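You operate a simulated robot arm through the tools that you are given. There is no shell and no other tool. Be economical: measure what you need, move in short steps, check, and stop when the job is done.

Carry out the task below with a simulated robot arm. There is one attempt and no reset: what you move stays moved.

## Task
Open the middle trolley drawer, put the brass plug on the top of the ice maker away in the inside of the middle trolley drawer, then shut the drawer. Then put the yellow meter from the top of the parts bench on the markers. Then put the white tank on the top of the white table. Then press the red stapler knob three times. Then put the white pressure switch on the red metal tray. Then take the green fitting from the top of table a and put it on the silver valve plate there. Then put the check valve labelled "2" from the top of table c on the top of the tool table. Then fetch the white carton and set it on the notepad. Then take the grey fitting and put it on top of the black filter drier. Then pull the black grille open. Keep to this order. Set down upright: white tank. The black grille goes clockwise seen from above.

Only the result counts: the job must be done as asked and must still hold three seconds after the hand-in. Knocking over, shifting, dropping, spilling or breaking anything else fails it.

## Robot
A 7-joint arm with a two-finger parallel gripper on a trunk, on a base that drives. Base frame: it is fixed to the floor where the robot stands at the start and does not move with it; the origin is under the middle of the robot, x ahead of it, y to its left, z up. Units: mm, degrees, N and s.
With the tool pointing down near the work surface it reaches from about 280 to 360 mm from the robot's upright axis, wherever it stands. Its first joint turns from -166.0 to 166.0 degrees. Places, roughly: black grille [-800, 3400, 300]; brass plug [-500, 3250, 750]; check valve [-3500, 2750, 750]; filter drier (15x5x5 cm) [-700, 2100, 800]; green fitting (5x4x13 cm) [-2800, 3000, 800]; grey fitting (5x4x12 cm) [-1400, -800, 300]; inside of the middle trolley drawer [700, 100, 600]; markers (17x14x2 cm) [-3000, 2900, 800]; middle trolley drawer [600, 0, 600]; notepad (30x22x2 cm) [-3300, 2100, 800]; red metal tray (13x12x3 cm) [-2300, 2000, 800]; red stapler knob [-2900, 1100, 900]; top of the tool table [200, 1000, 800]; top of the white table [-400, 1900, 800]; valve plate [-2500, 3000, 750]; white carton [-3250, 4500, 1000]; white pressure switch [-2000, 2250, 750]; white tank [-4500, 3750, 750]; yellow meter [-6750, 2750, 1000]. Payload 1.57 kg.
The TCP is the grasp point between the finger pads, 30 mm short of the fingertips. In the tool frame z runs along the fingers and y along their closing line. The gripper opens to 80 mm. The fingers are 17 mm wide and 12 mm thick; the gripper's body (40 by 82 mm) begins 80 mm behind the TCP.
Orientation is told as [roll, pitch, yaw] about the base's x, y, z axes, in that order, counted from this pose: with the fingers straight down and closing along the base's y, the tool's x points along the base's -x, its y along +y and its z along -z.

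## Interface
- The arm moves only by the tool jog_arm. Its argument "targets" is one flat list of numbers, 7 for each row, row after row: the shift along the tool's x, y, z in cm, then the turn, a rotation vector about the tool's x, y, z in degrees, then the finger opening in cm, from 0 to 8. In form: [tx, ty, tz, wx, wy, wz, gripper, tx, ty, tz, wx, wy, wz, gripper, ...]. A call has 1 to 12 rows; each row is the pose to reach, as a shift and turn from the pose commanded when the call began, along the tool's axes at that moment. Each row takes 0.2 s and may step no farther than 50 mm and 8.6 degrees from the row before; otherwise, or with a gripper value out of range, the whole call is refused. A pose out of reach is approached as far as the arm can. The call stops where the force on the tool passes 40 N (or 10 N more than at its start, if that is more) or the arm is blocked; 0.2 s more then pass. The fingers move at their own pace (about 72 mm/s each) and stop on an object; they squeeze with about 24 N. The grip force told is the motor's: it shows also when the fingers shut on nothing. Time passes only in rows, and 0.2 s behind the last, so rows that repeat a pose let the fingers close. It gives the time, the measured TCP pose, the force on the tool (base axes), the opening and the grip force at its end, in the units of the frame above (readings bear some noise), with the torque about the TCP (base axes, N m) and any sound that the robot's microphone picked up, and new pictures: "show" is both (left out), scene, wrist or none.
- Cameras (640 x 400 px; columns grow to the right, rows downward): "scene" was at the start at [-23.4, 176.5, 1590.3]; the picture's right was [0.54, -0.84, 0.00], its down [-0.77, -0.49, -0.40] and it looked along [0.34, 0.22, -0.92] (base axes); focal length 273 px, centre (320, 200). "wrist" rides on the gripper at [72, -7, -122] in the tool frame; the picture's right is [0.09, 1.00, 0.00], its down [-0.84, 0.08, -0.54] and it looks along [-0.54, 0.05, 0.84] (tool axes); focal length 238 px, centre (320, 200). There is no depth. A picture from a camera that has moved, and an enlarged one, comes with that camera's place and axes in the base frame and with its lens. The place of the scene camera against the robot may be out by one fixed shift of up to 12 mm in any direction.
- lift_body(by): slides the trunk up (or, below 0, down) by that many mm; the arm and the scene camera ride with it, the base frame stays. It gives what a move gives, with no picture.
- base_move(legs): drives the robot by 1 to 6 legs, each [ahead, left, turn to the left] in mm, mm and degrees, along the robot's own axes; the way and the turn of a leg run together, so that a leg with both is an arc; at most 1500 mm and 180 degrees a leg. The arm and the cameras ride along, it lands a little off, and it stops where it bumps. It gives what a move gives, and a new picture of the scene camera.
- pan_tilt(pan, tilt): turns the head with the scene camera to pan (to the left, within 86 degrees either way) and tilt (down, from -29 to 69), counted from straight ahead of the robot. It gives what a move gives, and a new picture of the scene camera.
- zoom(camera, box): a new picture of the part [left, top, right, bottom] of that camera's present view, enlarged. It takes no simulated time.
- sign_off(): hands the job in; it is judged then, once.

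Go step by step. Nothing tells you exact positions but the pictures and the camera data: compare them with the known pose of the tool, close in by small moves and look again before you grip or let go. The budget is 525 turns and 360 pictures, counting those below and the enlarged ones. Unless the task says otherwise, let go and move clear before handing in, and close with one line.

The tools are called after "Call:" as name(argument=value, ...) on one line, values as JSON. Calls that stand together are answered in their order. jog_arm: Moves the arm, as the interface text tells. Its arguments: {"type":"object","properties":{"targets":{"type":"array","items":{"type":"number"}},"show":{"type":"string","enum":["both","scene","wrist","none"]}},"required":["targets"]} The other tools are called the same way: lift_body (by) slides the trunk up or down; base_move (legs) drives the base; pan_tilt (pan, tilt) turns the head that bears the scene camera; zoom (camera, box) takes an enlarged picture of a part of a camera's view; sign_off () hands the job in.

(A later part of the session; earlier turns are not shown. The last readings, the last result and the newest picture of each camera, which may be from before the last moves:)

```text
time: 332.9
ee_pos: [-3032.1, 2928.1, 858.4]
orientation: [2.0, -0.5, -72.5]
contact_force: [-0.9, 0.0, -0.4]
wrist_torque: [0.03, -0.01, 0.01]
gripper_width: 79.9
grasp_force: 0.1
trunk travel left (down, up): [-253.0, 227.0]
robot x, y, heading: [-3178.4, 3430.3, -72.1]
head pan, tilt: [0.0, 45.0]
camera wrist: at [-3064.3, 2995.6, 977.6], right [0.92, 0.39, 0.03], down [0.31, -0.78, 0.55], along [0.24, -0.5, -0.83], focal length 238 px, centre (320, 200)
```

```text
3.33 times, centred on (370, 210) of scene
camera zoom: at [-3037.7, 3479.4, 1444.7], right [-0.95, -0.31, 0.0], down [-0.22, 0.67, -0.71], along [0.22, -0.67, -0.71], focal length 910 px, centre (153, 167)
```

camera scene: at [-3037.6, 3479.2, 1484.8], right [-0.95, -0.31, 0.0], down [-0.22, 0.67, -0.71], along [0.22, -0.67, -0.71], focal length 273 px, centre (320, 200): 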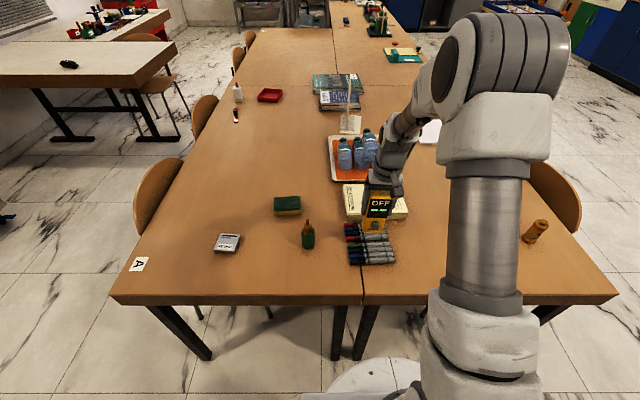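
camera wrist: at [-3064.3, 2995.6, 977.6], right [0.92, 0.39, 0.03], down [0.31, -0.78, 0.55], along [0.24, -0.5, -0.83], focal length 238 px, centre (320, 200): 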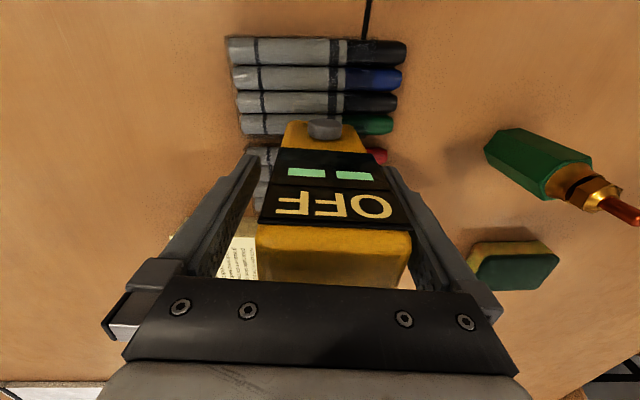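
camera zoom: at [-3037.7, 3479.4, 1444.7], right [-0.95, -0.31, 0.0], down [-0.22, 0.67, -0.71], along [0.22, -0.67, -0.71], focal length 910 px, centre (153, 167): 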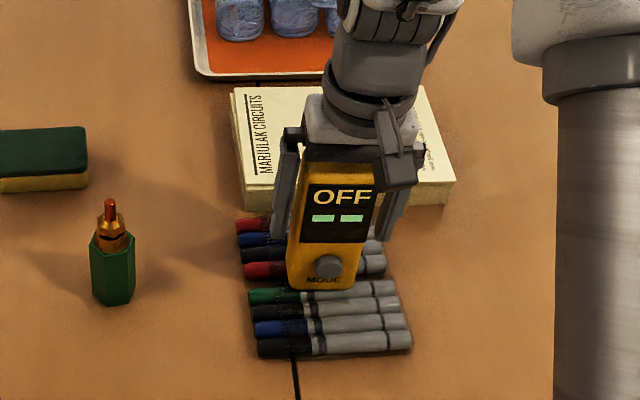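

The meter stands upright on the markers. Lifting straight clear.

Call:
jog_arm(targets=[0, 0, -3, 0, 0, 0, 8, 0, 0, -6, 0, 0, 0, 8, 0, 0, -10, 0, 0, 0, 8, 0, 0, -14, 0, 0, 0, 8], show="wrist")

Call:
lift_body(by=180)

Call:
zoom(camera="scene", box=[220, 150, 460, 320])

```text
time: 333.9
ee_pos: [-3038.0, 2930.1, 996.4]
orientation: [2.1, -0.5, -72.4]
contact_force: [0.0, 0.6, 1.2]
wrist_torque: [0.04, 0.0, 0.0]
gripper_width: 79.9
grasp_force: 0.0
trunk travel left (down, up): [-253.0, 227.0]
robot x, y, heading: [-3180.6, 3429.4, -71.9]
head pan, tilt: [0.0, 45.0]
camera wrist: at [-3069.6, 2996.4, 1117.4], right [0.92, 0.39, 0.03], down [0.3, -0.78, 0.55], along [0.24, -0.5, -0.83], focal length 238 px, centre (320, 200)
```

wrist: 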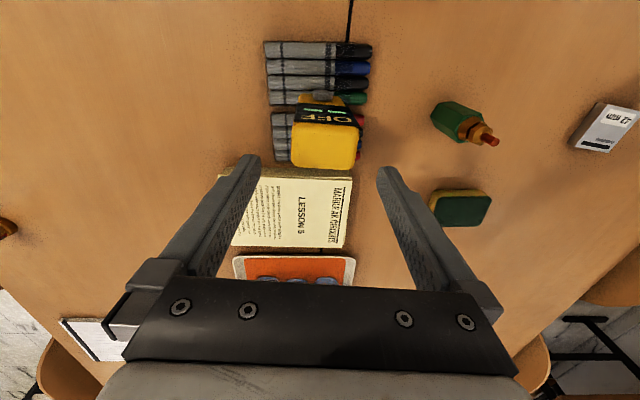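

```text
time: 335.9
ee_pos: [-3037.9, 2930.2, 1175.5]
orientation: [1.9, -0.5, -72.5]
contact_force: [0.7, -0.3, 0.0]
wrist_torque: [0.0, 0.02, -0.02]
gripper_width: 79.8
grasp_force: 0.1
trunk travel left (down, up): [-433.0, 47.0]
robot x, y, heading: [-3180.1, 3434.2, -72.2]
head pan, tilt: [0.0, 45.0]
```

```text
2.35 times, centred on (340, 235) of scene
camera zoom: at [-3037.7, 3479.4, 1624.7], right [-0.95, -0.31, 0.0], down [-0.22, 0.67, -0.71], along [0.22, -0.67, -0.71], focal length 643 px, centre (273, 118)
```

zoom: 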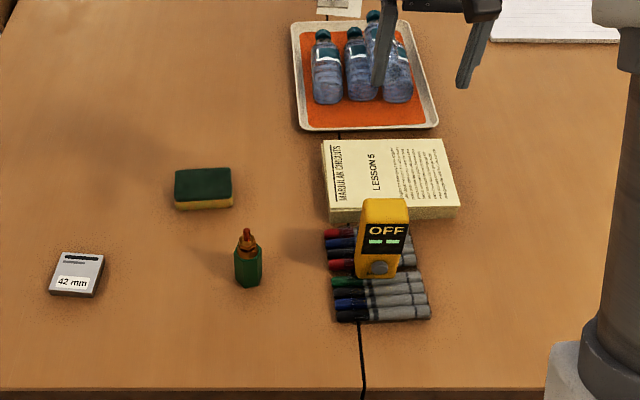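

Next the white tank on the grey cabinet. Retracting and driving there.

Call:
jog_arm(targets=[4, 0, 0, 0, 0, 0, 8, 8, 0, 0, 0, 0, 0, 8, 10, 0, 0, 0, 0, 0, 8], show="none")

Call:
base_move(legs=[[-100, 0, 0], [0, -1150, 0], [0, 0, 178.4]])

```text
time: 336.7
ee_pos: [-3068.1, 3028.2, 1174.8]
orientation: [2.1, -0.7, -72.5]
contact_force: [0.1, 0.4, 0.3]
wrist_torque: [0.01, -0.01, -0.02]
gripper_width: 80.1
grasp_force: 0.1
trunk travel left (down, up): [-433.0, 47.0]
robot x, y, heading: [-3179.1, 3436.0, -72.0]
head pan, tilt: [0.0, 45.0]
```

```text
time: 356.3
ee_pos: [-4402.4, 3567.9, 1174.3]
orientation: [1.9, -0.4, 104.5]
contact_force: [-0.2, -1.0, 0.4]
wrist_torque: [0.0, 0.01, -0.03]
gripper_width: 80.2
grasp_force: 0.1
trunk travel left (down, up): [-433.0, 47.0]
robot x, y, heading: [-4315.6, 3156.0, 104.9]
head pan, tilt: [0.0, 45.0]
camera scene: at [-4441.3, 3126.6, 1624.7], right [0.97, 0.26, 0.0], down [0.18, -0.68, -0.71], along [-0.18, 0.68, -0.71], focal length 273 px, centre (320, 200)
```

scene: 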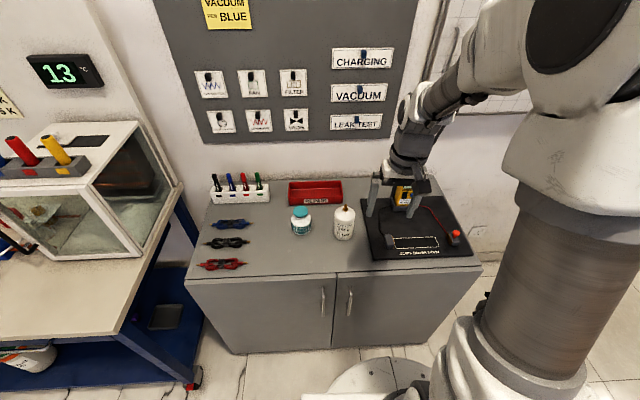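

Call:
zoom(camera="scene", box=[260, 170, 400, 270])

Call:
jog_arm(targets=[0, 0, 0, 0, 0, 0, 8], show="wrist")

```text
4.00 times, centred on (330, 220) of scene
camera zoom: at [-4441.3, 3126.6, 1624.7], right [0.97, 0.26, 0.0], down [0.18, -0.68, -0.71], along [-0.18, 0.68, -0.71], focal length 1092 px, centre (280, 120)
```

zoom: 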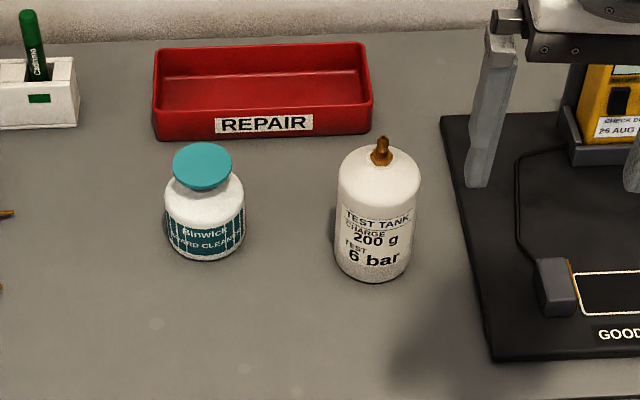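

```text
time: 356.7
ee_pos: [-4402.1, 3567.9, 1174.8]
orientation: [2.1, -0.5, 104.4]
contact_force: [0.3, 0.3, -0.2]
wrist_torque: [0.01, 0.02, 0.01]
gripper_width: 80.0
grasp_force: 0.1
trunk travel left (down, up): [-433.0, 47.0]
robot x, y, heading: [-4315.5, 3152.5, 104.9]
head pan, tilt: [0.0, 45.0]
camera wrist: at [-4373.2, 3500.0, 1295.5], right [-0.94, -0.34, 0.03], down [-0.26, 0.79, 0.55], along [-0.21, 0.51, -0.83], focal length 238 px, centre (320, 200)
```

wrist: 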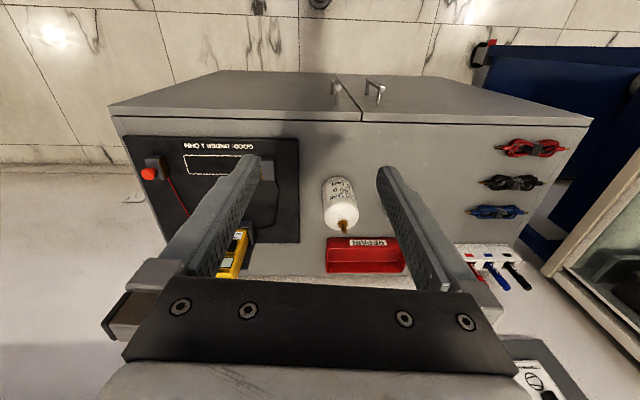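

The white tank ("TEST TANK") is at about (-4520, 3752), top near 945. Moving the base closer to it.

Call:
base_move(legs=[[130, 62, 0]])

Call:
jog_arm(targets=[-4, 0, 0, 0, 0, 0, 8, -7.5, 0, 0, 0, 0, 0, 8], show="wrist")

```text
time: 358.4
ee_pos: [-4494.7, 3675.9, 1173.9]
orientation: [2.0, -0.5, 104.2]
contact_force: [-0.2, -0.1, -0.1]
wrist_torque: [0.0, -0.01, 0.01]
gripper_width: 80.2
grasp_force: 0.0
trunk travel left (down, up): [-433.0, 47.0]
robot x, y, heading: [-4403.9, 3266.4, 104.8]
head pan, tilt: [0.0, 45.0]
stopped in leg 1: the robot was blocked; the commanded pose is now the measured one
camera scene: at [-4534.4, 3234.9, 1624.7], right [0.97, 0.25, 0.0], down [0.18, -0.68, -0.71], along [-0.18, 0.68, -0.71], focal length 273 px, centre (320, 200)
```

scene: 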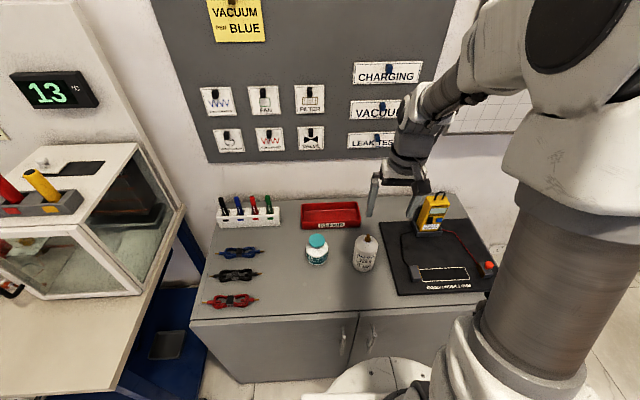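

```text
time: 359.0
ee_pos: [-4513.0, 3750.9, 1176.0]
orientation: [1.9, -0.5, 104.2]
contact_force: [0.0, -0.2, -0.1]
wrist_torque: [0.0, 0.01, 0.02]
gripper_width: 80.2
grasp_force: 0.1
trunk travel left (down, up): [-433.0, 47.0]
robot x, y, heading: [-4408.2, 3265.6, 104.7]
head pan, tilt: [0.0, 45.0]
camera wrist: at [-4483.7, 3681.8, 1296.7], right [-0.94, -0.33, 0.03], down [-0.26, 0.79, 0.55], along [-0.21, 0.51, -0.83], focal length 238 px, centre (320, 200)
```

wrist: 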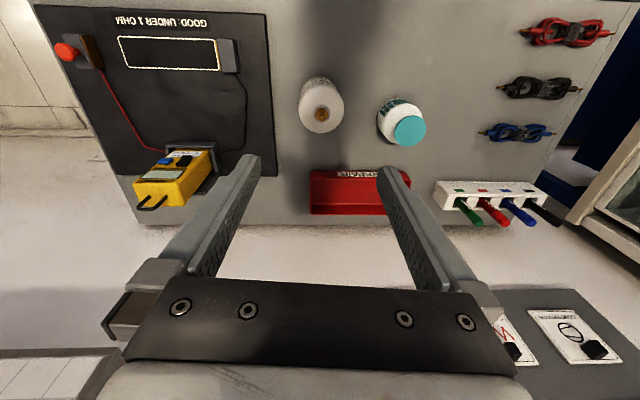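

Bumped lightly again; backing off 15 mm. The tank top is nearly under the tool axis; lowering partway.

Call:
base_move(legs=[[-20, 0, 0]])

Call:
lift_body(by=-140)

Call:
jog_arm(targets=[-2.6, 0, 0, 0, 0, 0, 8], show="wrist")

```text
time: 359.8
ee_pos: [-4507.2, 3729.8, 1176.6]
orientation: [2.1, -0.4, 104.2]
contact_force: [-0.5, -0.3, -0.7]
wrist_torque: [0.01, -0.02, 0.0]
gripper_width: 79.8
grasp_force: 0.0
trunk travel left (down, up): [-433.0, 47.0]
robot x, y, heading: [-4401.4, 3239.2, 104.8]
head pan, tilt: [0.0, 45.0]
camera scene: at [-4529.2, 3215.1, 1624.7], right [0.97, 0.25, 0.0], down [0.18, -0.68, -0.71], along [-0.18, 0.68, -0.71], focal length 273 px, centre (320, 200)
```

scene: 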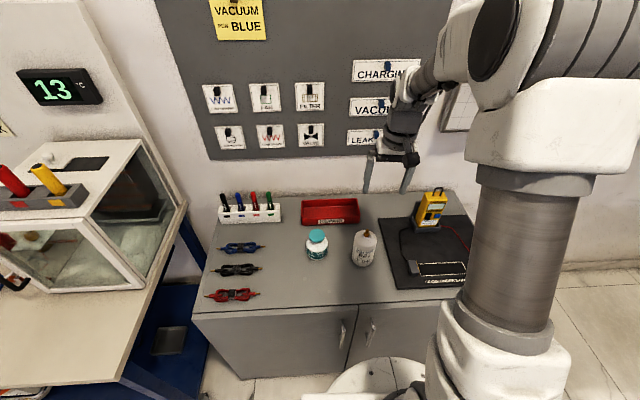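

```text
time: 361.5
ee_pos: [-4507.3, 3729.7, 1036.4]
orientation: [2.1, -0.6, 104.2]
contact_force: [-0.1, 0.7, 0.5]
wrist_torque: [0.0, -0.02, 0.03]
gripper_width: 80.1
grasp_force: 0.0
trunk travel left (down, up): [-293.0, 187.0]
robot x, y, heading: [-4398.1, 3242.1, 104.5]
head pan, tilt: [0.0, 45.0]
```

```text
time: 361.9
ee_pos: [-4512.1, 3756.3, 1036.7]
orientation: [2.0, -0.5, 104.2]
contact_force: [0.2, -0.1, 1.1]
wrist_torque: [0.02, -0.04, 0.04]
gripper_width: 80.1
grasp_force: 0.0
trunk travel left (down, up): [-293.0, 187.0]
robot x, y, heading: [-4403.0, 3245.3, 104.7]
head pan, tilt: [0.0, 45.0]
camera wrist: at [-4484.4, 3686.9, 1157.1], right [-0.94, -0.33, 0.03], down [-0.26, 0.79, 0.55], along [-0.21, 0.51, -0.83], focal length 238 px, centre (320, 200)
```

wrist: 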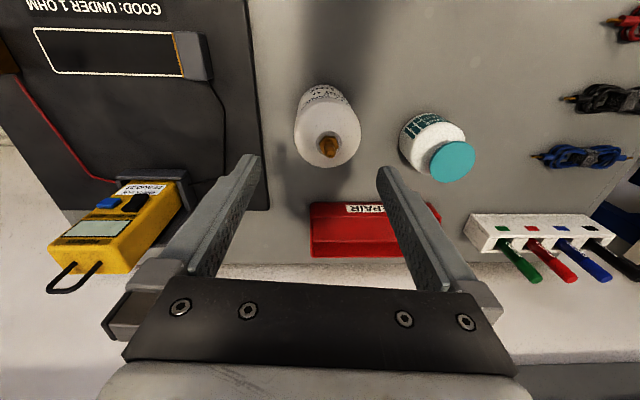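

Shifting 9 mm left and descending over the tank.

Call:
jog_arm(targets=[0, 0.9, 3, 0, 0, 0, 8, 0, 0.9, 6, 0, 0, 0, 8], show="wrist")

```text
time: 362.5
ee_pos: [-4524.3, 3752.4, 975.8]
orientation: [2.1, -0.5, 104.1]
contact_force: [-0.5, 0.3, -0.8]
wrist_torque: [0.0, 0.01, 0.02]
gripper_width: 79.9
grasp_force: 0.2
trunk travel left (down, up): [-293.0, 187.0]
robot x, y, heading: [-4399.7, 3245.5, 104.5]
head pan, tilt: [0.0, 45.0]
camera wrist: at [-4495.9, 3684.6, 1096.2], right [-0.94, -0.33, 0.03], down [-0.26, 0.79, 0.55], along [-0.21, 0.51, -0.83], focal length 238 px, centre (320, 200)
```

wrist: 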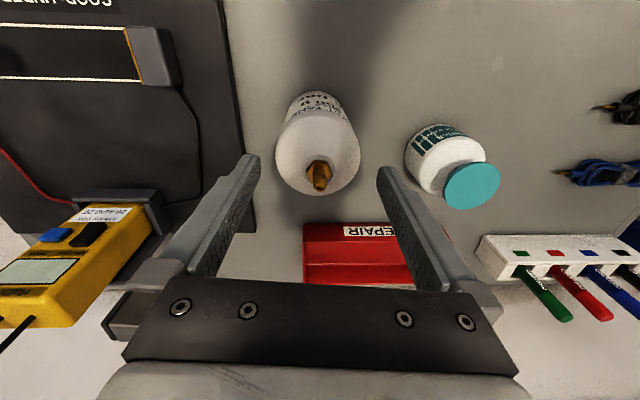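

Well centred (diameter about 68 mm). Descending the rest.

Call:
jog_arm(targets=[0, -0.15, 3, 0, 0, 0, 8, 0, -0.15, 6, 0, 0, 0, 8], show="wrist")

```text
time: 363.1
ee_pos: [-4523.7, 3754.9, 916.4]
orientation: [2.1, -0.5, 104.2]
contact_force: [-0.5, -1.2, 0.6]
wrist_torque: [0.01, -0.02, 0.06]
gripper_width: 80.0
grasp_force: 0.1
trunk travel left (down, up): [-293.0, 187.0]
robot x, y, heading: [-4400.9, 3243.9, 104.6]
head pan, tilt: [0.0, 45.0]
camera wrist: at [-4495.3, 3685.3, 1036.6], right [-0.94, -0.33, 0.04], down [-0.26, 0.79, 0.55], along [-0.21, 0.51, -0.83], focal length 238 px, centre (320, 200)
```

wrist: 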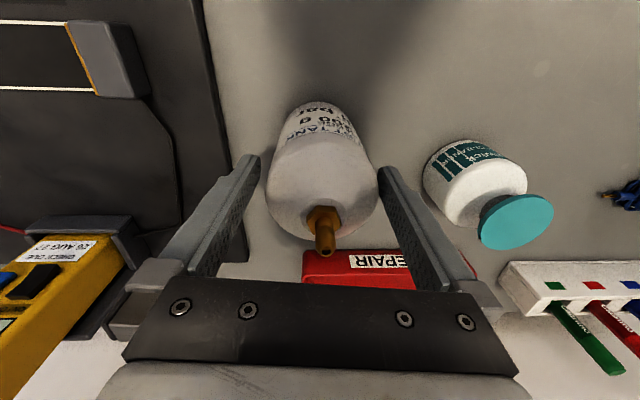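

Call:
jog_arm(targets=[0, 0, 1.4, 0, 0, 0, 8, 0, 0, 1.4, 0, 0, 0, 6, 0, 0, 1.4, 0, 0, 0, 5, 0, 0, 1.4, 0, 0, 0, 5, 0, 0, 1.4, 0, 0, 0, 5, 0, 0, -2, 0, 0, 0, 5, 0, 0, -6, 0, 0, 0, 5], show="both")

```text
time: 364.7
ee_pos: [-4523.1, 3753.7, 977.2]
orientation: [2.0, -0.4, 104.2]
contact_force: [-0.2, 0.4, -8.5]
wrist_torque: [-0.04, 0.02, 0.02]
gripper_width: 71.1
grasp_force: 23.9
trunk travel left (down, up): [-293.0, 187.0]
robot x, y, heading: [-4399.5, 3242.7, 104.7]
head pan, tilt: [0.0, 45.0]
camera scene: at [-4529.4, 3215.9, 1484.7], right [0.97, 0.25, 0.0], down [0.18, -0.68, -0.71], along [-0.18, 0.68, -0.71], focal length 273 px, centre (320, 200)
camera wrist: at [-4494.4, 3686.4, 1097.3], right [-0.94, -0.33, 0.04], down [-0.26, 0.79, 0.55], along [-0.21, 0.51, -0.83], focal length 238 px, centre (320, 200)
```

scene: 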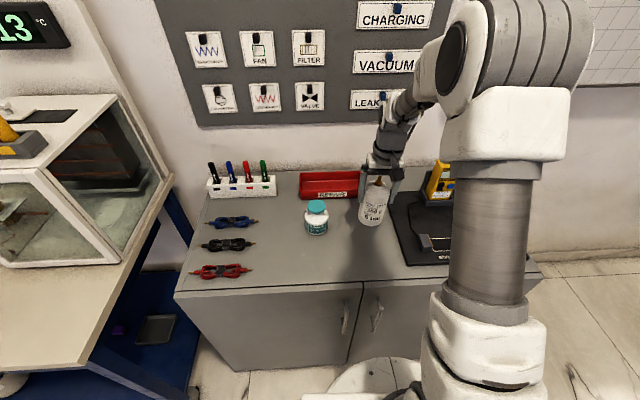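
wrist: 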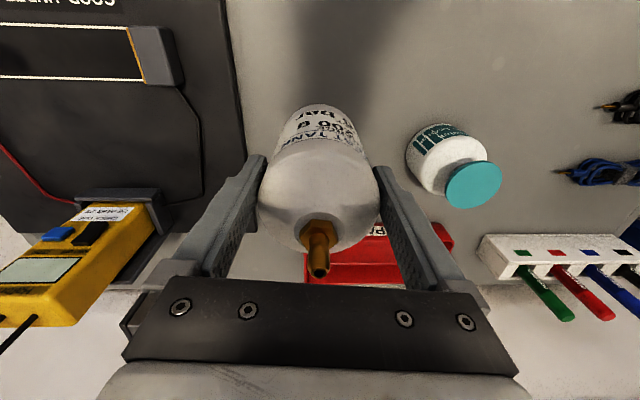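

Tank held upright. Raising, retracting a bit, and driving to the white table's far side.

Call:
lift_body(by=140)

Call:
jog_arm(targets=[3, 0, 0, 0, 0, 0, 5, 6, 0, 0, 0, 0, 0, 5, 9, 0, 0, 0, 0, 0, 5], show="none")

Call:
base_move(legs=[[-200, 0, 0], [0, 0, -88.5], [1235, 25, 0], [1235, 25, 0]])

```text
time: 366.3
ee_pos: [-4523.0, 3754.6, 1116.1]
orientation: [2.1, -0.5, 104.3]
contact_force: [-0.1, -0.9, -7.8]
wrist_torque: [-0.04, 0.0, -0.01]
gripper_width: 71.4
grasp_force: 24.0
trunk travel left (down, up): [-433.0, 47.0]
robot x, y, heading: [-4404.3, 3244.9, 104.2]
head pan, tilt: [0.0, 45.0]
```

```text
time: 367.1
ee_pos: [-4500.8, 3667.7, 1116.1]
orientation: [2.1, -0.6, 104.3]
contact_force: [0.0, 0.0, -8.0]
wrist_torque: [-0.04, -0.02, 0.0]
gripper_width: 71.0
grasp_force: 23.2
trunk travel left (down, up): [-433.0, 47.0]
robot x, y, heading: [-4399.1, 3246.9, 104.8]
head pan, tilt: [0.0, 45.0]
```

```text
time: 386.1
ee_pos: [-2190.9, 3639.9, 1114.2]
orientation: [2.1, -0.3, 13.0]
contact_force: [0.1, -0.8, -7.0]
wrist_torque: [-0.05, 0.07, 0.0]
gripper_width: 71.3
grasp_force: 23.9
trunk travel left (down, up): [-433.0, 47.0]
robot x, y, heading: [-2612.5, 3547.7, 13.4]
head pan, tilt: [0.0, 45.0]
stopped in leg 4: the robot was blocked; the commanded pose is now the measured one
camera scene: at [-2638.3, 3689.5, 1624.8], right [0.23, -0.97, 0.0], down [-0.69, -0.16, -0.71], along [0.69, 0.16, -0.71], focal length 273 px, centre (320, 200)
```

scene: 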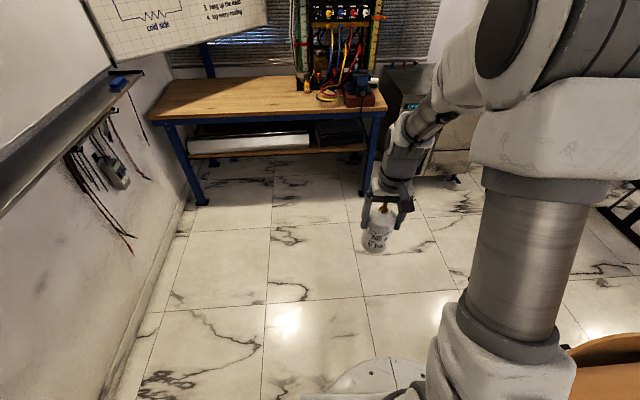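

Blocked near the table A corner. Looking at the right side.

Call:
pan_tilt(pan=-60, tilt=60)

```text
time: 387.4
ee_pos: [-2188.3, 3640.0, 1114.8]
orientation: [2.0, -0.4, 13.0]
contact_force: [-0.2, 0.2, -6.9]
wrist_torque: [-0.03, 0.03, 0.01]
gripper_width: 71.2
grasp_force: 24.4
trunk travel left (down, up): [-433.0, 47.0]
robot x, y, heading: [-2612.6, 3547.6, 13.4]
head pan, tilt: [-60.0, 60.0]
camera scene: at [-2671.1, 3622.9, 1605.3], right [-0.73, -0.69, 0.0], down [-0.6, 0.63, -0.5], along [0.34, -0.36, -0.87], focal length 273 px, centre (320, 200)
```

scene: 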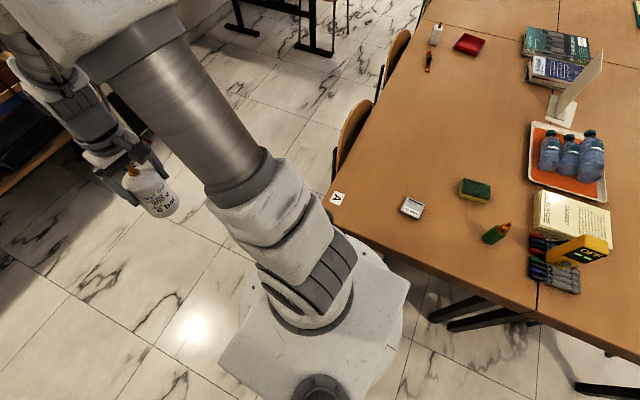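

The right side is too close to table A's end. Moving left away from it, squaring, and continuing.

Call:
base_move(legs=[[0, 150, 0], [0, 0, 2.8], [660, 0, 0]])

```text
time: 393.9
ee_pos: [-1600.9, 3995.2, 1115.4]
orientation: [2.1, -0.4, 16.1]
contact_force: [0.1, -0.3, -7.3]
wrist_torque: [-0.04, 0.05, 0.01]
gripper_width: 70.8
grasp_force: 24.1
trunk travel left (down, up): [-433.0, 47.0]
robot x, y, heading: [-2020.4, 3883.5, 16.3]
head pan, tilt: [-60.0, 60.0]
camera scene: at [-2081.6, 3951.4, 1605.3], right [-0.69, -0.72, 0.0], down [-0.63, 0.6, -0.5], along [0.36, -0.34, -0.87], focal length 273 px, centre (320, 200)
```

scene: 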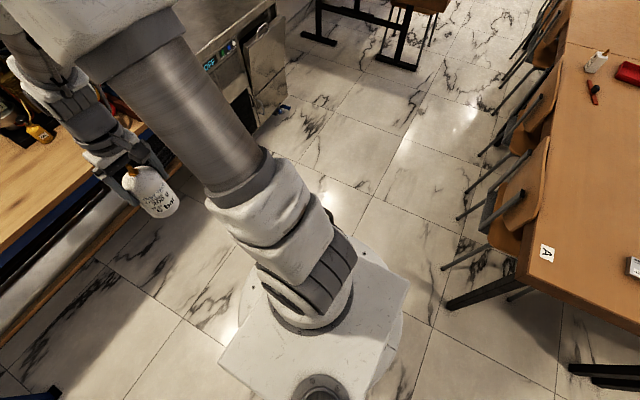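

Turning toward the white table and driving in.

Call:
base_move(legs=[[0, 0, -90], [900, 0, 0], [0, 500, 0]])

Call:
pan_tilt(pan=0, tilt=45)

```text
time: 409.3
ee_pos: [-1154.6, 2721.8, 1114.6]
orientation: [2.1, -0.4, -73.0]
contact_force: [0.9, -0.2, -7.3]
wrist_torque: [0.08, 0.04, -0.02]
gripper_width: 71.0
grasp_force: 23.6
trunk travel left (down, up): [-433.0, 47.0]
robot x, y, heading: [-1280.4, 3139.3, -72.5]
head pan, tilt: [-60.0, 60.0]
camera scene: at [-1204.4, 3212.2, 1605.3], right [-0.74, 0.68, 0.0], down [0.59, 0.64, -0.5], along [-0.34, -0.37, -0.87], focal length 273 px, centre (320, 200)
```

scene: 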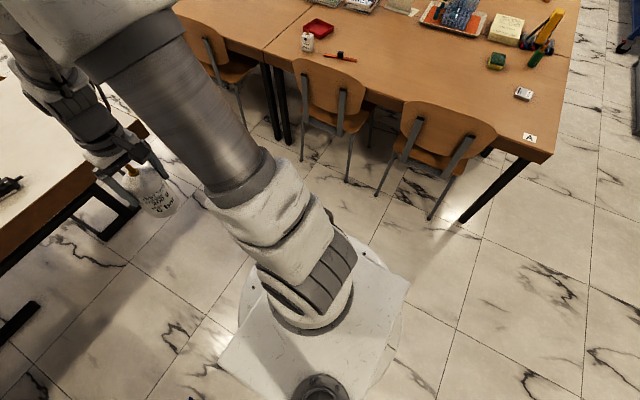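

```text
time: 410.6
ee_pos: [-1155.2, 2721.2, 1113.8]
orientation: [2.1, -0.5, -73.0]
contact_force: [-0.7, -0.5, -6.7]
wrist_torque: [-0.01, 0.04, -0.03]
gripper_width: 71.3
grasp_force: 24.0
trunk travel left (down, up): [-433.0, 47.0]
robot x, y, heading: [-1272.4, 3138.8, -72.7]
head pan, tilt: [0.0, 45.0]
camera scene: at [-1135.1, 3183.7, 1624.7], right [-0.95, -0.3, 0.0], down [-0.21, 0.68, -0.71], along [0.21, -0.67, -0.71], focal length 273 px, centre (320, 200)
```

scene: 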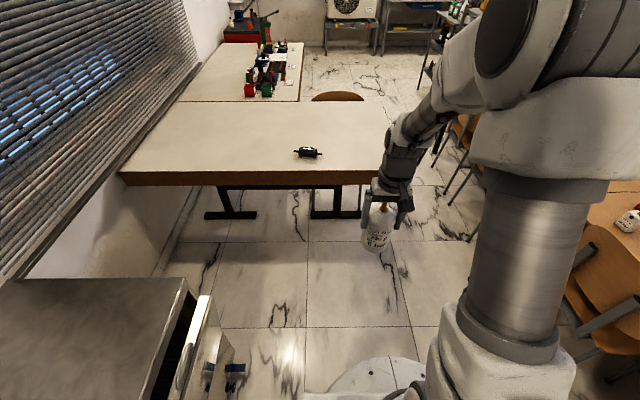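

Driving up to the table's near edge; I'll set the tank at its right part, well away from the filter drier.

Call:
base_move(legs=[[535, 0, -1]])

Call:
jog_arm(targets=[-4, 0, 0, 0, 0, 0, 5, -8, 0, 0, 0, 0, 0, 5, -12, 0, 0, 0, 0, 0, 5], show="both")

```text
time: 414.6
ee_pos: [-1010.1, 2202.0, 1114.1]
orientation: [2.1, -0.4, -74.4]
contact_force: [-0.1, 0.5, -7.1]
wrist_torque: [0.07, 0.02, -0.01]
gripper_width: 71.2
grasp_force: 23.8
trunk travel left (down, up): [-433.0, 47.0]
robot x, y, heading: [-1121.5, 2620.0, -73.9]
head pan, tilt: [0.0, 45.0]
camera scene: at [-979.0, 2664.2, 1624.7], right [-0.96, -0.28, 0.0], down [-0.2, 0.68, -0.71], along [0.2, -0.68, -0.71], focal length 273 px, centre (320, 200)
```

scene: 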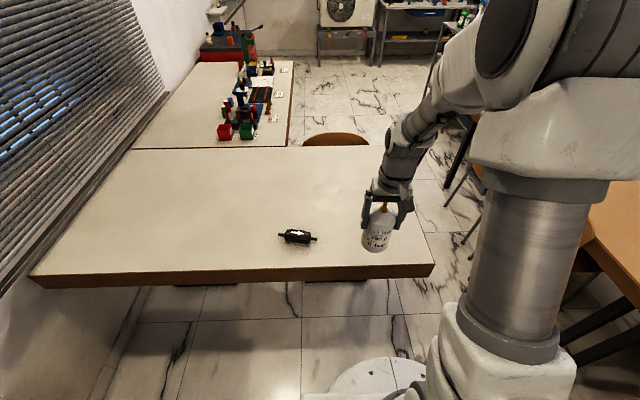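

```text
time: 415.4
ee_pos: [-977.0, 2085.3, 1115.1]
orientation: [1.9, -0.3, -74.4]
contact_force: [1.0, -0.3, -7.8]
wrist_torque: [0.09, 0.06, 0.01]
gripper_width: 71.1
grasp_force: 24.5
trunk travel left (down, up): [-433.0, 47.0]
robot x, y, heading: [-1123.5, 2622.0, -73.9]
head pan, tilt: [0.0, 45.0]
camera scene: at [-978.9, 2663.8, 1624.7], right [-0.96, -0.28, 0.0], down [-0.2, 0.68, -0.71], along [0.19, -0.68, -0.71], focal length 273 px, centre (320, 200)
camera wrist: at [-1006.8, 2153.4, 1235.7], right [0.93, 0.36, 0.04], down [0.28, -0.79, 0.55], along [0.22, -0.5, -0.84], focal length 238 px, centre (320, 200)
```

scene: 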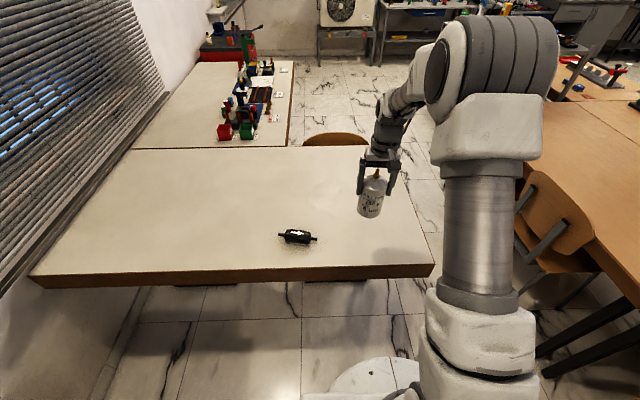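
wrist: 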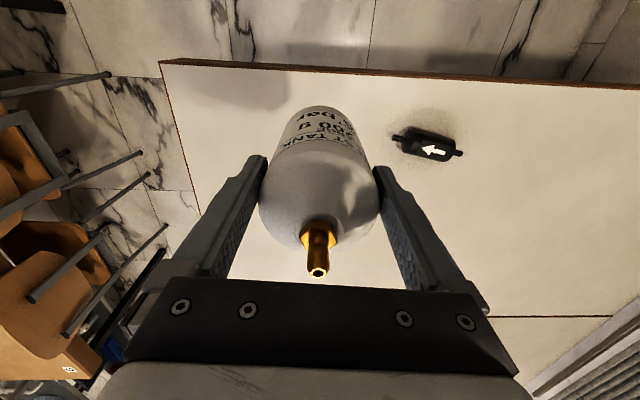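

Over a free area of the table. Lowering.

Call:
lift_body(by=-215)

Call:
jog_arm(targets=[0, 0, 0.4, 0, 0, 0, 5, 0, 0, 0.8, 0, 0, 0, 5], show="both")

```text
time: 417.7
ee_pos: [-976.6, 2086.4, 900.2]
orientation: [2.2, -0.4, -74.4]
contact_force: [-1.0, -1.0, -7.6]
wrist_torque: [0.05, 0.05, 0.02]
gripper_width: 71.0
grasp_force: 23.7
trunk travel left (down, up): [-218.0, 262.0]
robot x, y, heading: [-1122.9, 2625.4, -74.0]
head pan, tilt: [0.0, 45.0]
```

```text
time: 418.3
ee_pos: [-977.8, 2088.8, 891.1]
orientation: [2.1, -0.3, -74.4]
contact_force: [1.0, 0.8, -8.0]
wrist_torque: [0.06, 0.04, -0.03]
gripper_width: 71.0
grasp_force: 24.4
trunk travel left (down, up): [-218.0, 262.0]
robot x, y, heading: [-1118.6, 2621.0, -74.0]
head pan, tilt: [0.0, 45.0]
camera scene: at [-979.0, 2664.3, 1409.7], right [-0.96, -0.28, 0.0], down [-0.2, 0.68, -0.71], along [0.2, -0.68, -0.71], focal length 273 px, centre (320, 200)
camera wrist: at [-1007.4, 2155.0, 1012.9], right [0.93, 0.36, 0.04], down [0.28, -0.79, 0.55], along [0.22, -0.5, -0.83], focal length 238 px, centre (320, 200)
```

scene: 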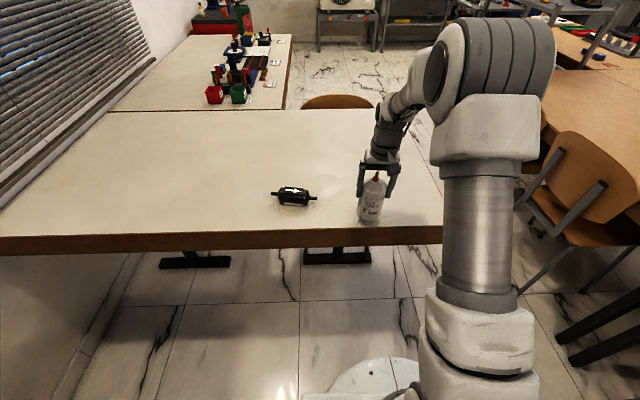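
wrist: 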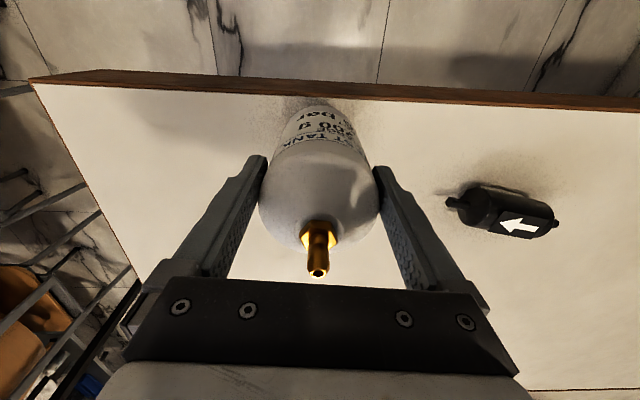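

Continuing down gently until it touches.

Call:
jog_arm(targets=[0, 0, 0.4, 0, 0, 0, 5, 0, 0, 0.8, 0, 0, 0, 5, 0, 0, 1.2, 0, 0, 0, 5, 0, 0, 1.6, 0, 0, 0, 5], show="none")

```text
time: 419.3
ee_pos: [-976.4, 2087.4, 875.1]
orientation: [2.0, -0.4, -74.3]
contact_force: [0.6, 0.5, -7.5]
wrist_torque: [0.06, -0.02, -0.04]
gripper_width: 71.2
grasp_force: 24.2
trunk travel left (down, up): [-218.0, 262.0]
robot x, y, heading: [-1123.7, 2623.1, -74.2]
head pan, tilt: [0.0, 45.0]
```

Call:
jog_arm(targets=[0, 0, 0.3, 0, 0, 0, 5, 0, 0, 0.6, 0, 0, 0, 5, 0, 0, 0.9, 0, 0, 0, 5, 0, 0, 1.2, 0, 0, 0, 5], show="scene")

```text
time: 420.3
ee_pos: [-975.8, 2087.6, 867.5]
orientation: [2.1, -0.7, -74.4]
contact_force: [2.9, 1.4, 19.3]
wrist_torque: [-0.39, 0.41, 0.09]
gripper_width: 70.9
grasp_force: 24.0
trunk travel left (down, up): [-218.0, 262.0]
robot x, y, heading: [-1122.5, 2622.6, -73.9]
head pan, tilt: [0.0, 45.0]
camera scene: at [-979.3, 2666.2, 1410.0], right [-0.96, -0.28, 0.0], down [-0.2, 0.68, -0.71], along [0.2, -0.68, -0.71], focal length 273 px, centre (320, 200)
```

scene: 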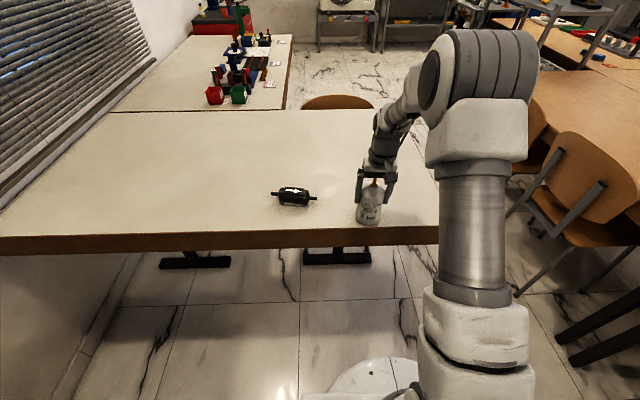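

Touching the table. Easing, releasing, and lifting straight up.

Call:
jog_arm(targets=[0, 0, -0.3, 0, 0, 0, 5, 0, 0, -0.3, 0, 0, 0, 7.5, 0, 0, -0.3, 0, 0, 0, 8, 0, 0, -0.3, 0, 0, 0, 8, 0, 0, -3, 0, 0, 0, 8, 0, 0, -7, 0, 0, 0, 8, 0, 0, -11, 0, 0, 0, 8, 0, 0, -15, 0, 0, 0, 8], show="both")

```text
time: 422.1
ee_pos: [-978.5, 2087.9, 1017.1]
orientation: [2.0, -0.4, -74.4]
contact_force: [0.1, -0.3, -0.9]
wrist_torque: [0.0, 0.01, 0.0]
gripper_width: 80.1
grasp_force: 0.1
trunk travel left (down, up): [-218.0, 262.0]
robot x, y, heading: [-1121.4, 2627.4, -74.2]
head pan, tilt: [0.0, 45.0]
camera scene: at [-979.1, 2664.6, 1409.7], right [-0.96, -0.28, 0.0], down [-0.2, 0.68, -0.71], along [0.2, -0.68, -0.71], focal length 273 px, centre (320, 200)
camera wrist: at [-1009.8, 2153.7, 1137.1], right [0.93, 0.36, 0.04], down [0.28, -0.79, 0.55], along [0.22, -0.5, -0.83], focal length 238 px, centre (320, 200)
```

scene: 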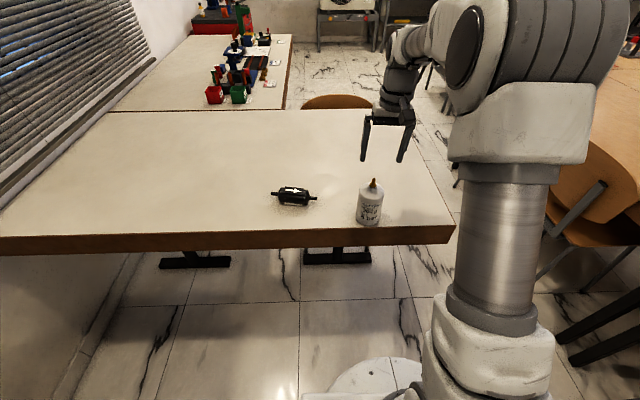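
wrist: 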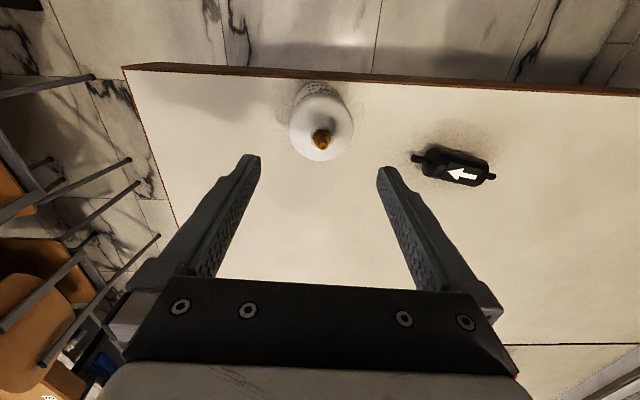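

The tank stands upright on the white table. Now heading for the red stapler knob on the far side of the wooden tables.

Call:
lift_body(by=170)

Call:
jog_arm(targets=[4, 0, 0, 0, 0, 0, 8, 8, 0, 0, 0, 0, 0, 8, 12, 0, 0, 0, 0, 0, 8], show="none")

Call:
base_move(legs=[[-530, 0, 0], [0, -510, 0], [-930, 0, 0], [0, 0, -90]])

```text
time: 424.0
ee_pos: [-980.1, 2086.7, 1185.6]
orientation: [2.2, -0.4, -74.4]
contact_force: [-1.0, 0.4, 0.0]
wrist_torque: [0.01, -0.01, -0.04]
gripper_width: 79.8
grasp_force: 0.2
trunk travel left (down, up): [-388.0, 92.0]
robot x, y, heading: [-1122.1, 2619.2, -74.0]
head pan, tilt: [0.0, 45.0]
```

```text
time: 424.8
ee_pos: [-1011.3, 2203.5, 1185.6]
orientation: [2.2, -0.5, -74.5]
contact_force: [-0.1, 0.0, 0.6]
wrist_torque: [0.03, 0.03, 0.02]
gripper_width: 79.8
grasp_force: 0.0
trunk travel left (down, up): [-388.0, 92.0]
robot x, y, heading: [-1120.7, 2620.5, -73.9]
head pan, tilt: [0.0, 45.0]
```

```text
time: 443.9
ee_pos: [-2438.3, 3775.7, 1185.3]
orientation: [2.2, -0.4, -163.0]
contact_force: [0.2, -0.3, -0.2]
wrist_torque: [0.01, -0.02, 0.02]
gripper_width: 80.0
grasp_force: 0.2
trunk travel left (down, up): [-388.0, 92.0]
robot x, y, heading: [-2017.2, 3895.3, -162.5]
head pan, tilt: [0.0, 45.0]
camera scene: at [-1973.6, 3765.3, 1579.7], right [-0.3, 0.95, 0.0], down [0.67, 0.21, -0.71], along [-0.67, -0.21, -0.71], focal length 273 px, centre (320, 200)
```

scene: 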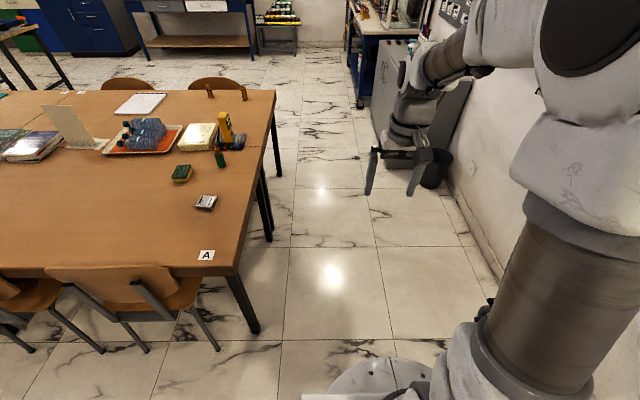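

Call:
base_move(legs=[[0, 0, -1.3], [1250, 0, 0], [1250, 0, 0], [0, 0, 90]])

Call:
pan_tilt(pan=20, tilt=28)

```text
time: 465.8
ee_pos: [-4297.2, 2788.6, 1184.4]
orientation: [2.0, -0.3, -72.6]
contact_force: [-0.1, 0.5, 0.5]
wrist_torque: [-0.01, 0.03, -0.03]
gripper_width: 80.2
grasp_force: 0.0
trunk travel left (down, up): [-388.0, 92.0]
robot x, y, heading: [-4422.8, 3207.1, -72.5]
head pan, tilt: [0.0, 45.0]
camera scene: at [-4279.1, 3251.0, 1579.7], right [-0.95, -0.3, 0.0], down [-0.21, 0.67, -0.71], along [0.21, -0.67, -0.71], focal length 273 px, centre (320, 200)
```

scene: 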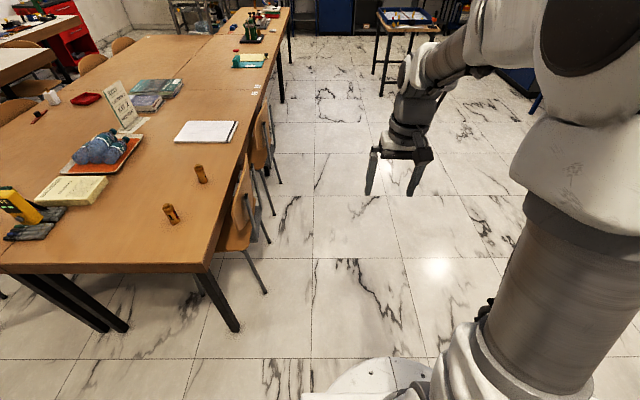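

```text
time: 466.7
ee_pos: [-4297.1, 2788.4, 1185.1]
orientation: [2.1, -0.4, -72.6]
contact_force: [-0.4, -0.2, 0.5]
wrist_torque: [0.01, -0.02, 0.05]
gripper_width: 79.6
grasp_force: 0.1
trunk travel left (down, up): [-388.0, 92.0]
robot x, y, heading: [-4419.0, 3206.3, -72.2]
head pan, tilt: [20.0, 28.0]
camera scene: at [-4248.1, 3256.3, 1605.5], right [-0.79, -0.61, 0.0], down [-0.29, 0.37, -0.88], along [0.54, -0.7, -0.47], focal length 273 px, centre (320, 200)
```

scene: 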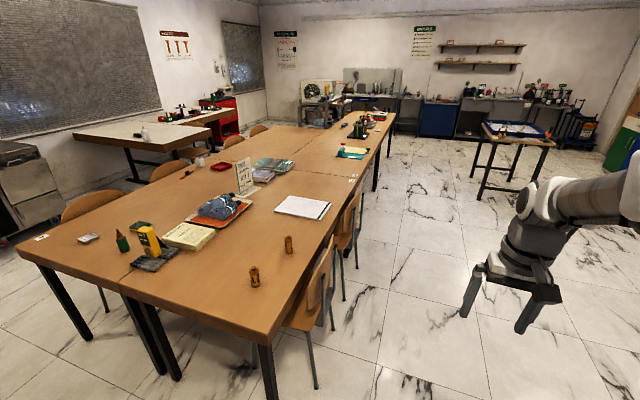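

The left aisle is wide. The teal stapler with the red knob is near (-2904, 1014). Driving alongside it and facing it.

Call:
base_move(legs=[[0, 0, -1.6], [1260, 0, 0], [1260, 0, 0], [0, 0, 90]])

Call:
pan_tilt(pan=0, tilt=45)

```text
time: 488.6
ee_pos: [-3334.3, 894.8, 1185.0]
orientation: [2.1, -0.5, 14.0]
contact_force: [-0.4, -0.4, 0.2]
wrist_torque: [0.0, 0.0, 0.01]
gripper_width: 80.1
grasp_force: 0.0
trunk travel left (down, up): [-388.0, 92.0]
robot x, y, heading: [-3756.4, 796.6, 14.5]
head pan, tilt: [20.0, 28.0]
camera scene: at [-3787.2, 967.8, 1605.5], right [0.57, -0.82, 0.0], down [-0.39, -0.27, -0.88], along [0.73, 0.5, -0.47], focal length 273 px, centre (320, 200)
```

scene: 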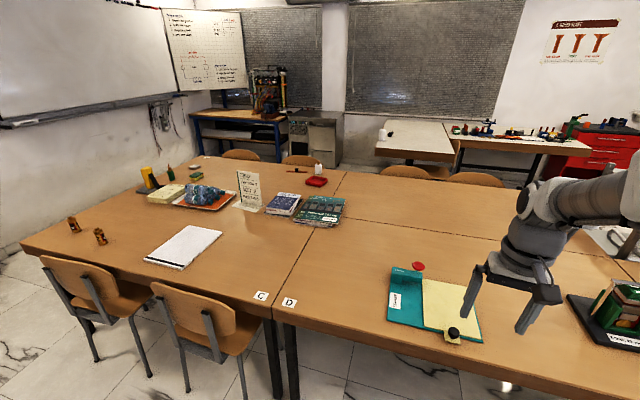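

```text
time: 489.4
ee_pos: [-3333.3, 894.1, 1184.7]
orientation: [2.1, -0.3, 14.1]
contact_force: [0.1, -0.4, 0.0]
wrist_torque: [0.0, 0.01, 0.0]
gripper_width: 79.8
grasp_force: 0.1
trunk travel left (down, up): [-388.0, 92.0]
robot x, y, heading: [-3753.2, 794.7, 14.7]
head pan, tilt: [0.0, 45.0]
camera scene: at [-3783.6, 936.5, 1579.8], right [0.25, -0.97, 0.0], down [-0.68, -0.18, -0.71], along [0.68, 0.18, -0.71], focal length 273 px, centre (320, 200)
```

scene: 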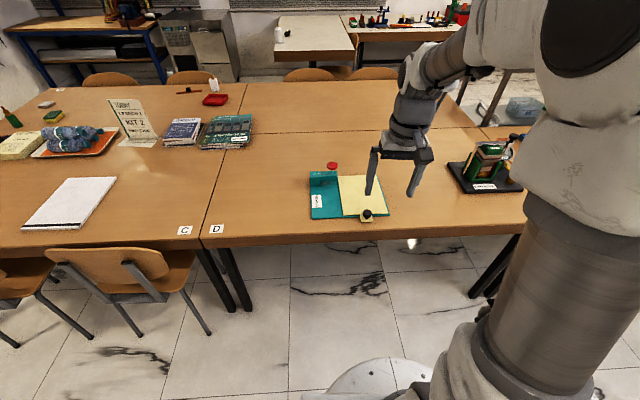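

Call:
zoom(camera="scene", box=[290, 140, 410, 240])

```text
4.00 times, centred on (350, 190) of scene
camera zoom: at [-3783.6, 936.5, 1579.8], right [0.25, -0.97, 0.0], down [-0.68, -0.18, -0.71], along [0.68, 0.18, -0.71], focal length 1092 px, centre (200, 240)
```

zoom: 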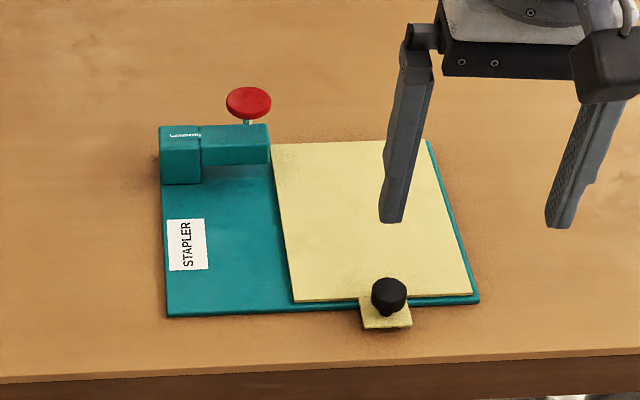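

The red knob is a disc (about 40 mm) near (-2900, 1115, ~880). Driving closer so the arm reaches it.

Call:
base_move(legs=[[0, 0, 1.5], [270, 85, 0]])

Call:
jog_arm(targets=[-4, 0, 0, 0, 0, 0, 4, -8, 0, 0, 0, 0, 0, 0, -12, 0, 0, 0, 0, 0, 0], show="both")

```text
time: 492.1
ee_pos: [-3104.7, 1059.2, 1184.2]
orientation: [2.1, -0.4, 15.6]
contact_force: [0.5, 1.3, -0.2]
wrist_torque: [-0.02, 0.0, -0.03]
gripper_width: 80.0
grasp_force: 0.1
trunk travel left (down, up): [-388.0, 92.0]
robot x, y, heading: [-3526.8, 950.7, 15.8]
head pan, tilt: [0.0, 45.0]
camera scene: at [-3554.4, 1089.9, 1579.7], right [0.27, -0.96, 0.0], down [-0.68, -0.19, -0.71], along [0.68, 0.19, -0.71], focal length 273 px, centre (320, 200)
```

scene: 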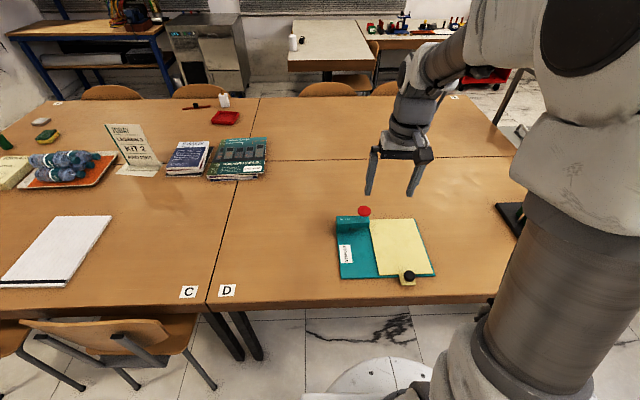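

```text
time: 492.9
ee_pos: [-2988.6, 1091.0, 1185.8]
orientation: [2.0, -0.4, 15.5]
contact_force: [-0.8, -0.2, -0.7]
wrist_torque: [-0.03, 0.01, 0.0]
gripper_width: 0.0
grasp_force: 16.7
trunk travel left (down, up): [-388.0, 92.0]
robot x, y, heading: [-3524.7, 947.4, 16.2]
head pan, tilt: [0.0, 45.0]
camera scene: at [-3554.3, 1089.9, 1579.7], right [0.27, -0.96, 0.0], down [-0.68, -0.19, -0.71], along [0.68, 0.19, -0.71], focal length 273 px, centre (320, 200)
camera wrist: at [-3054.5, 1061.0, 1305.5], right [-0.36, 0.93, 0.04], down [0.79, 0.28, 0.55], along [0.5, 0.22, -0.83], focal length 238 px, centre (320, 200)
```

scene: 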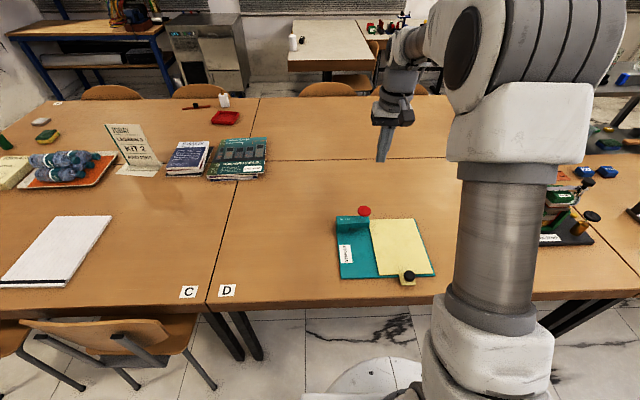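
wrist: 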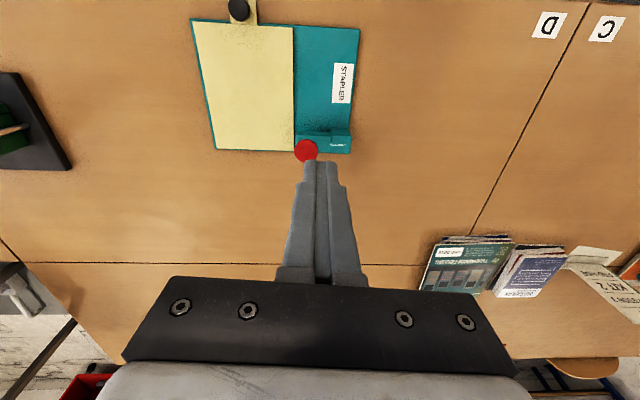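

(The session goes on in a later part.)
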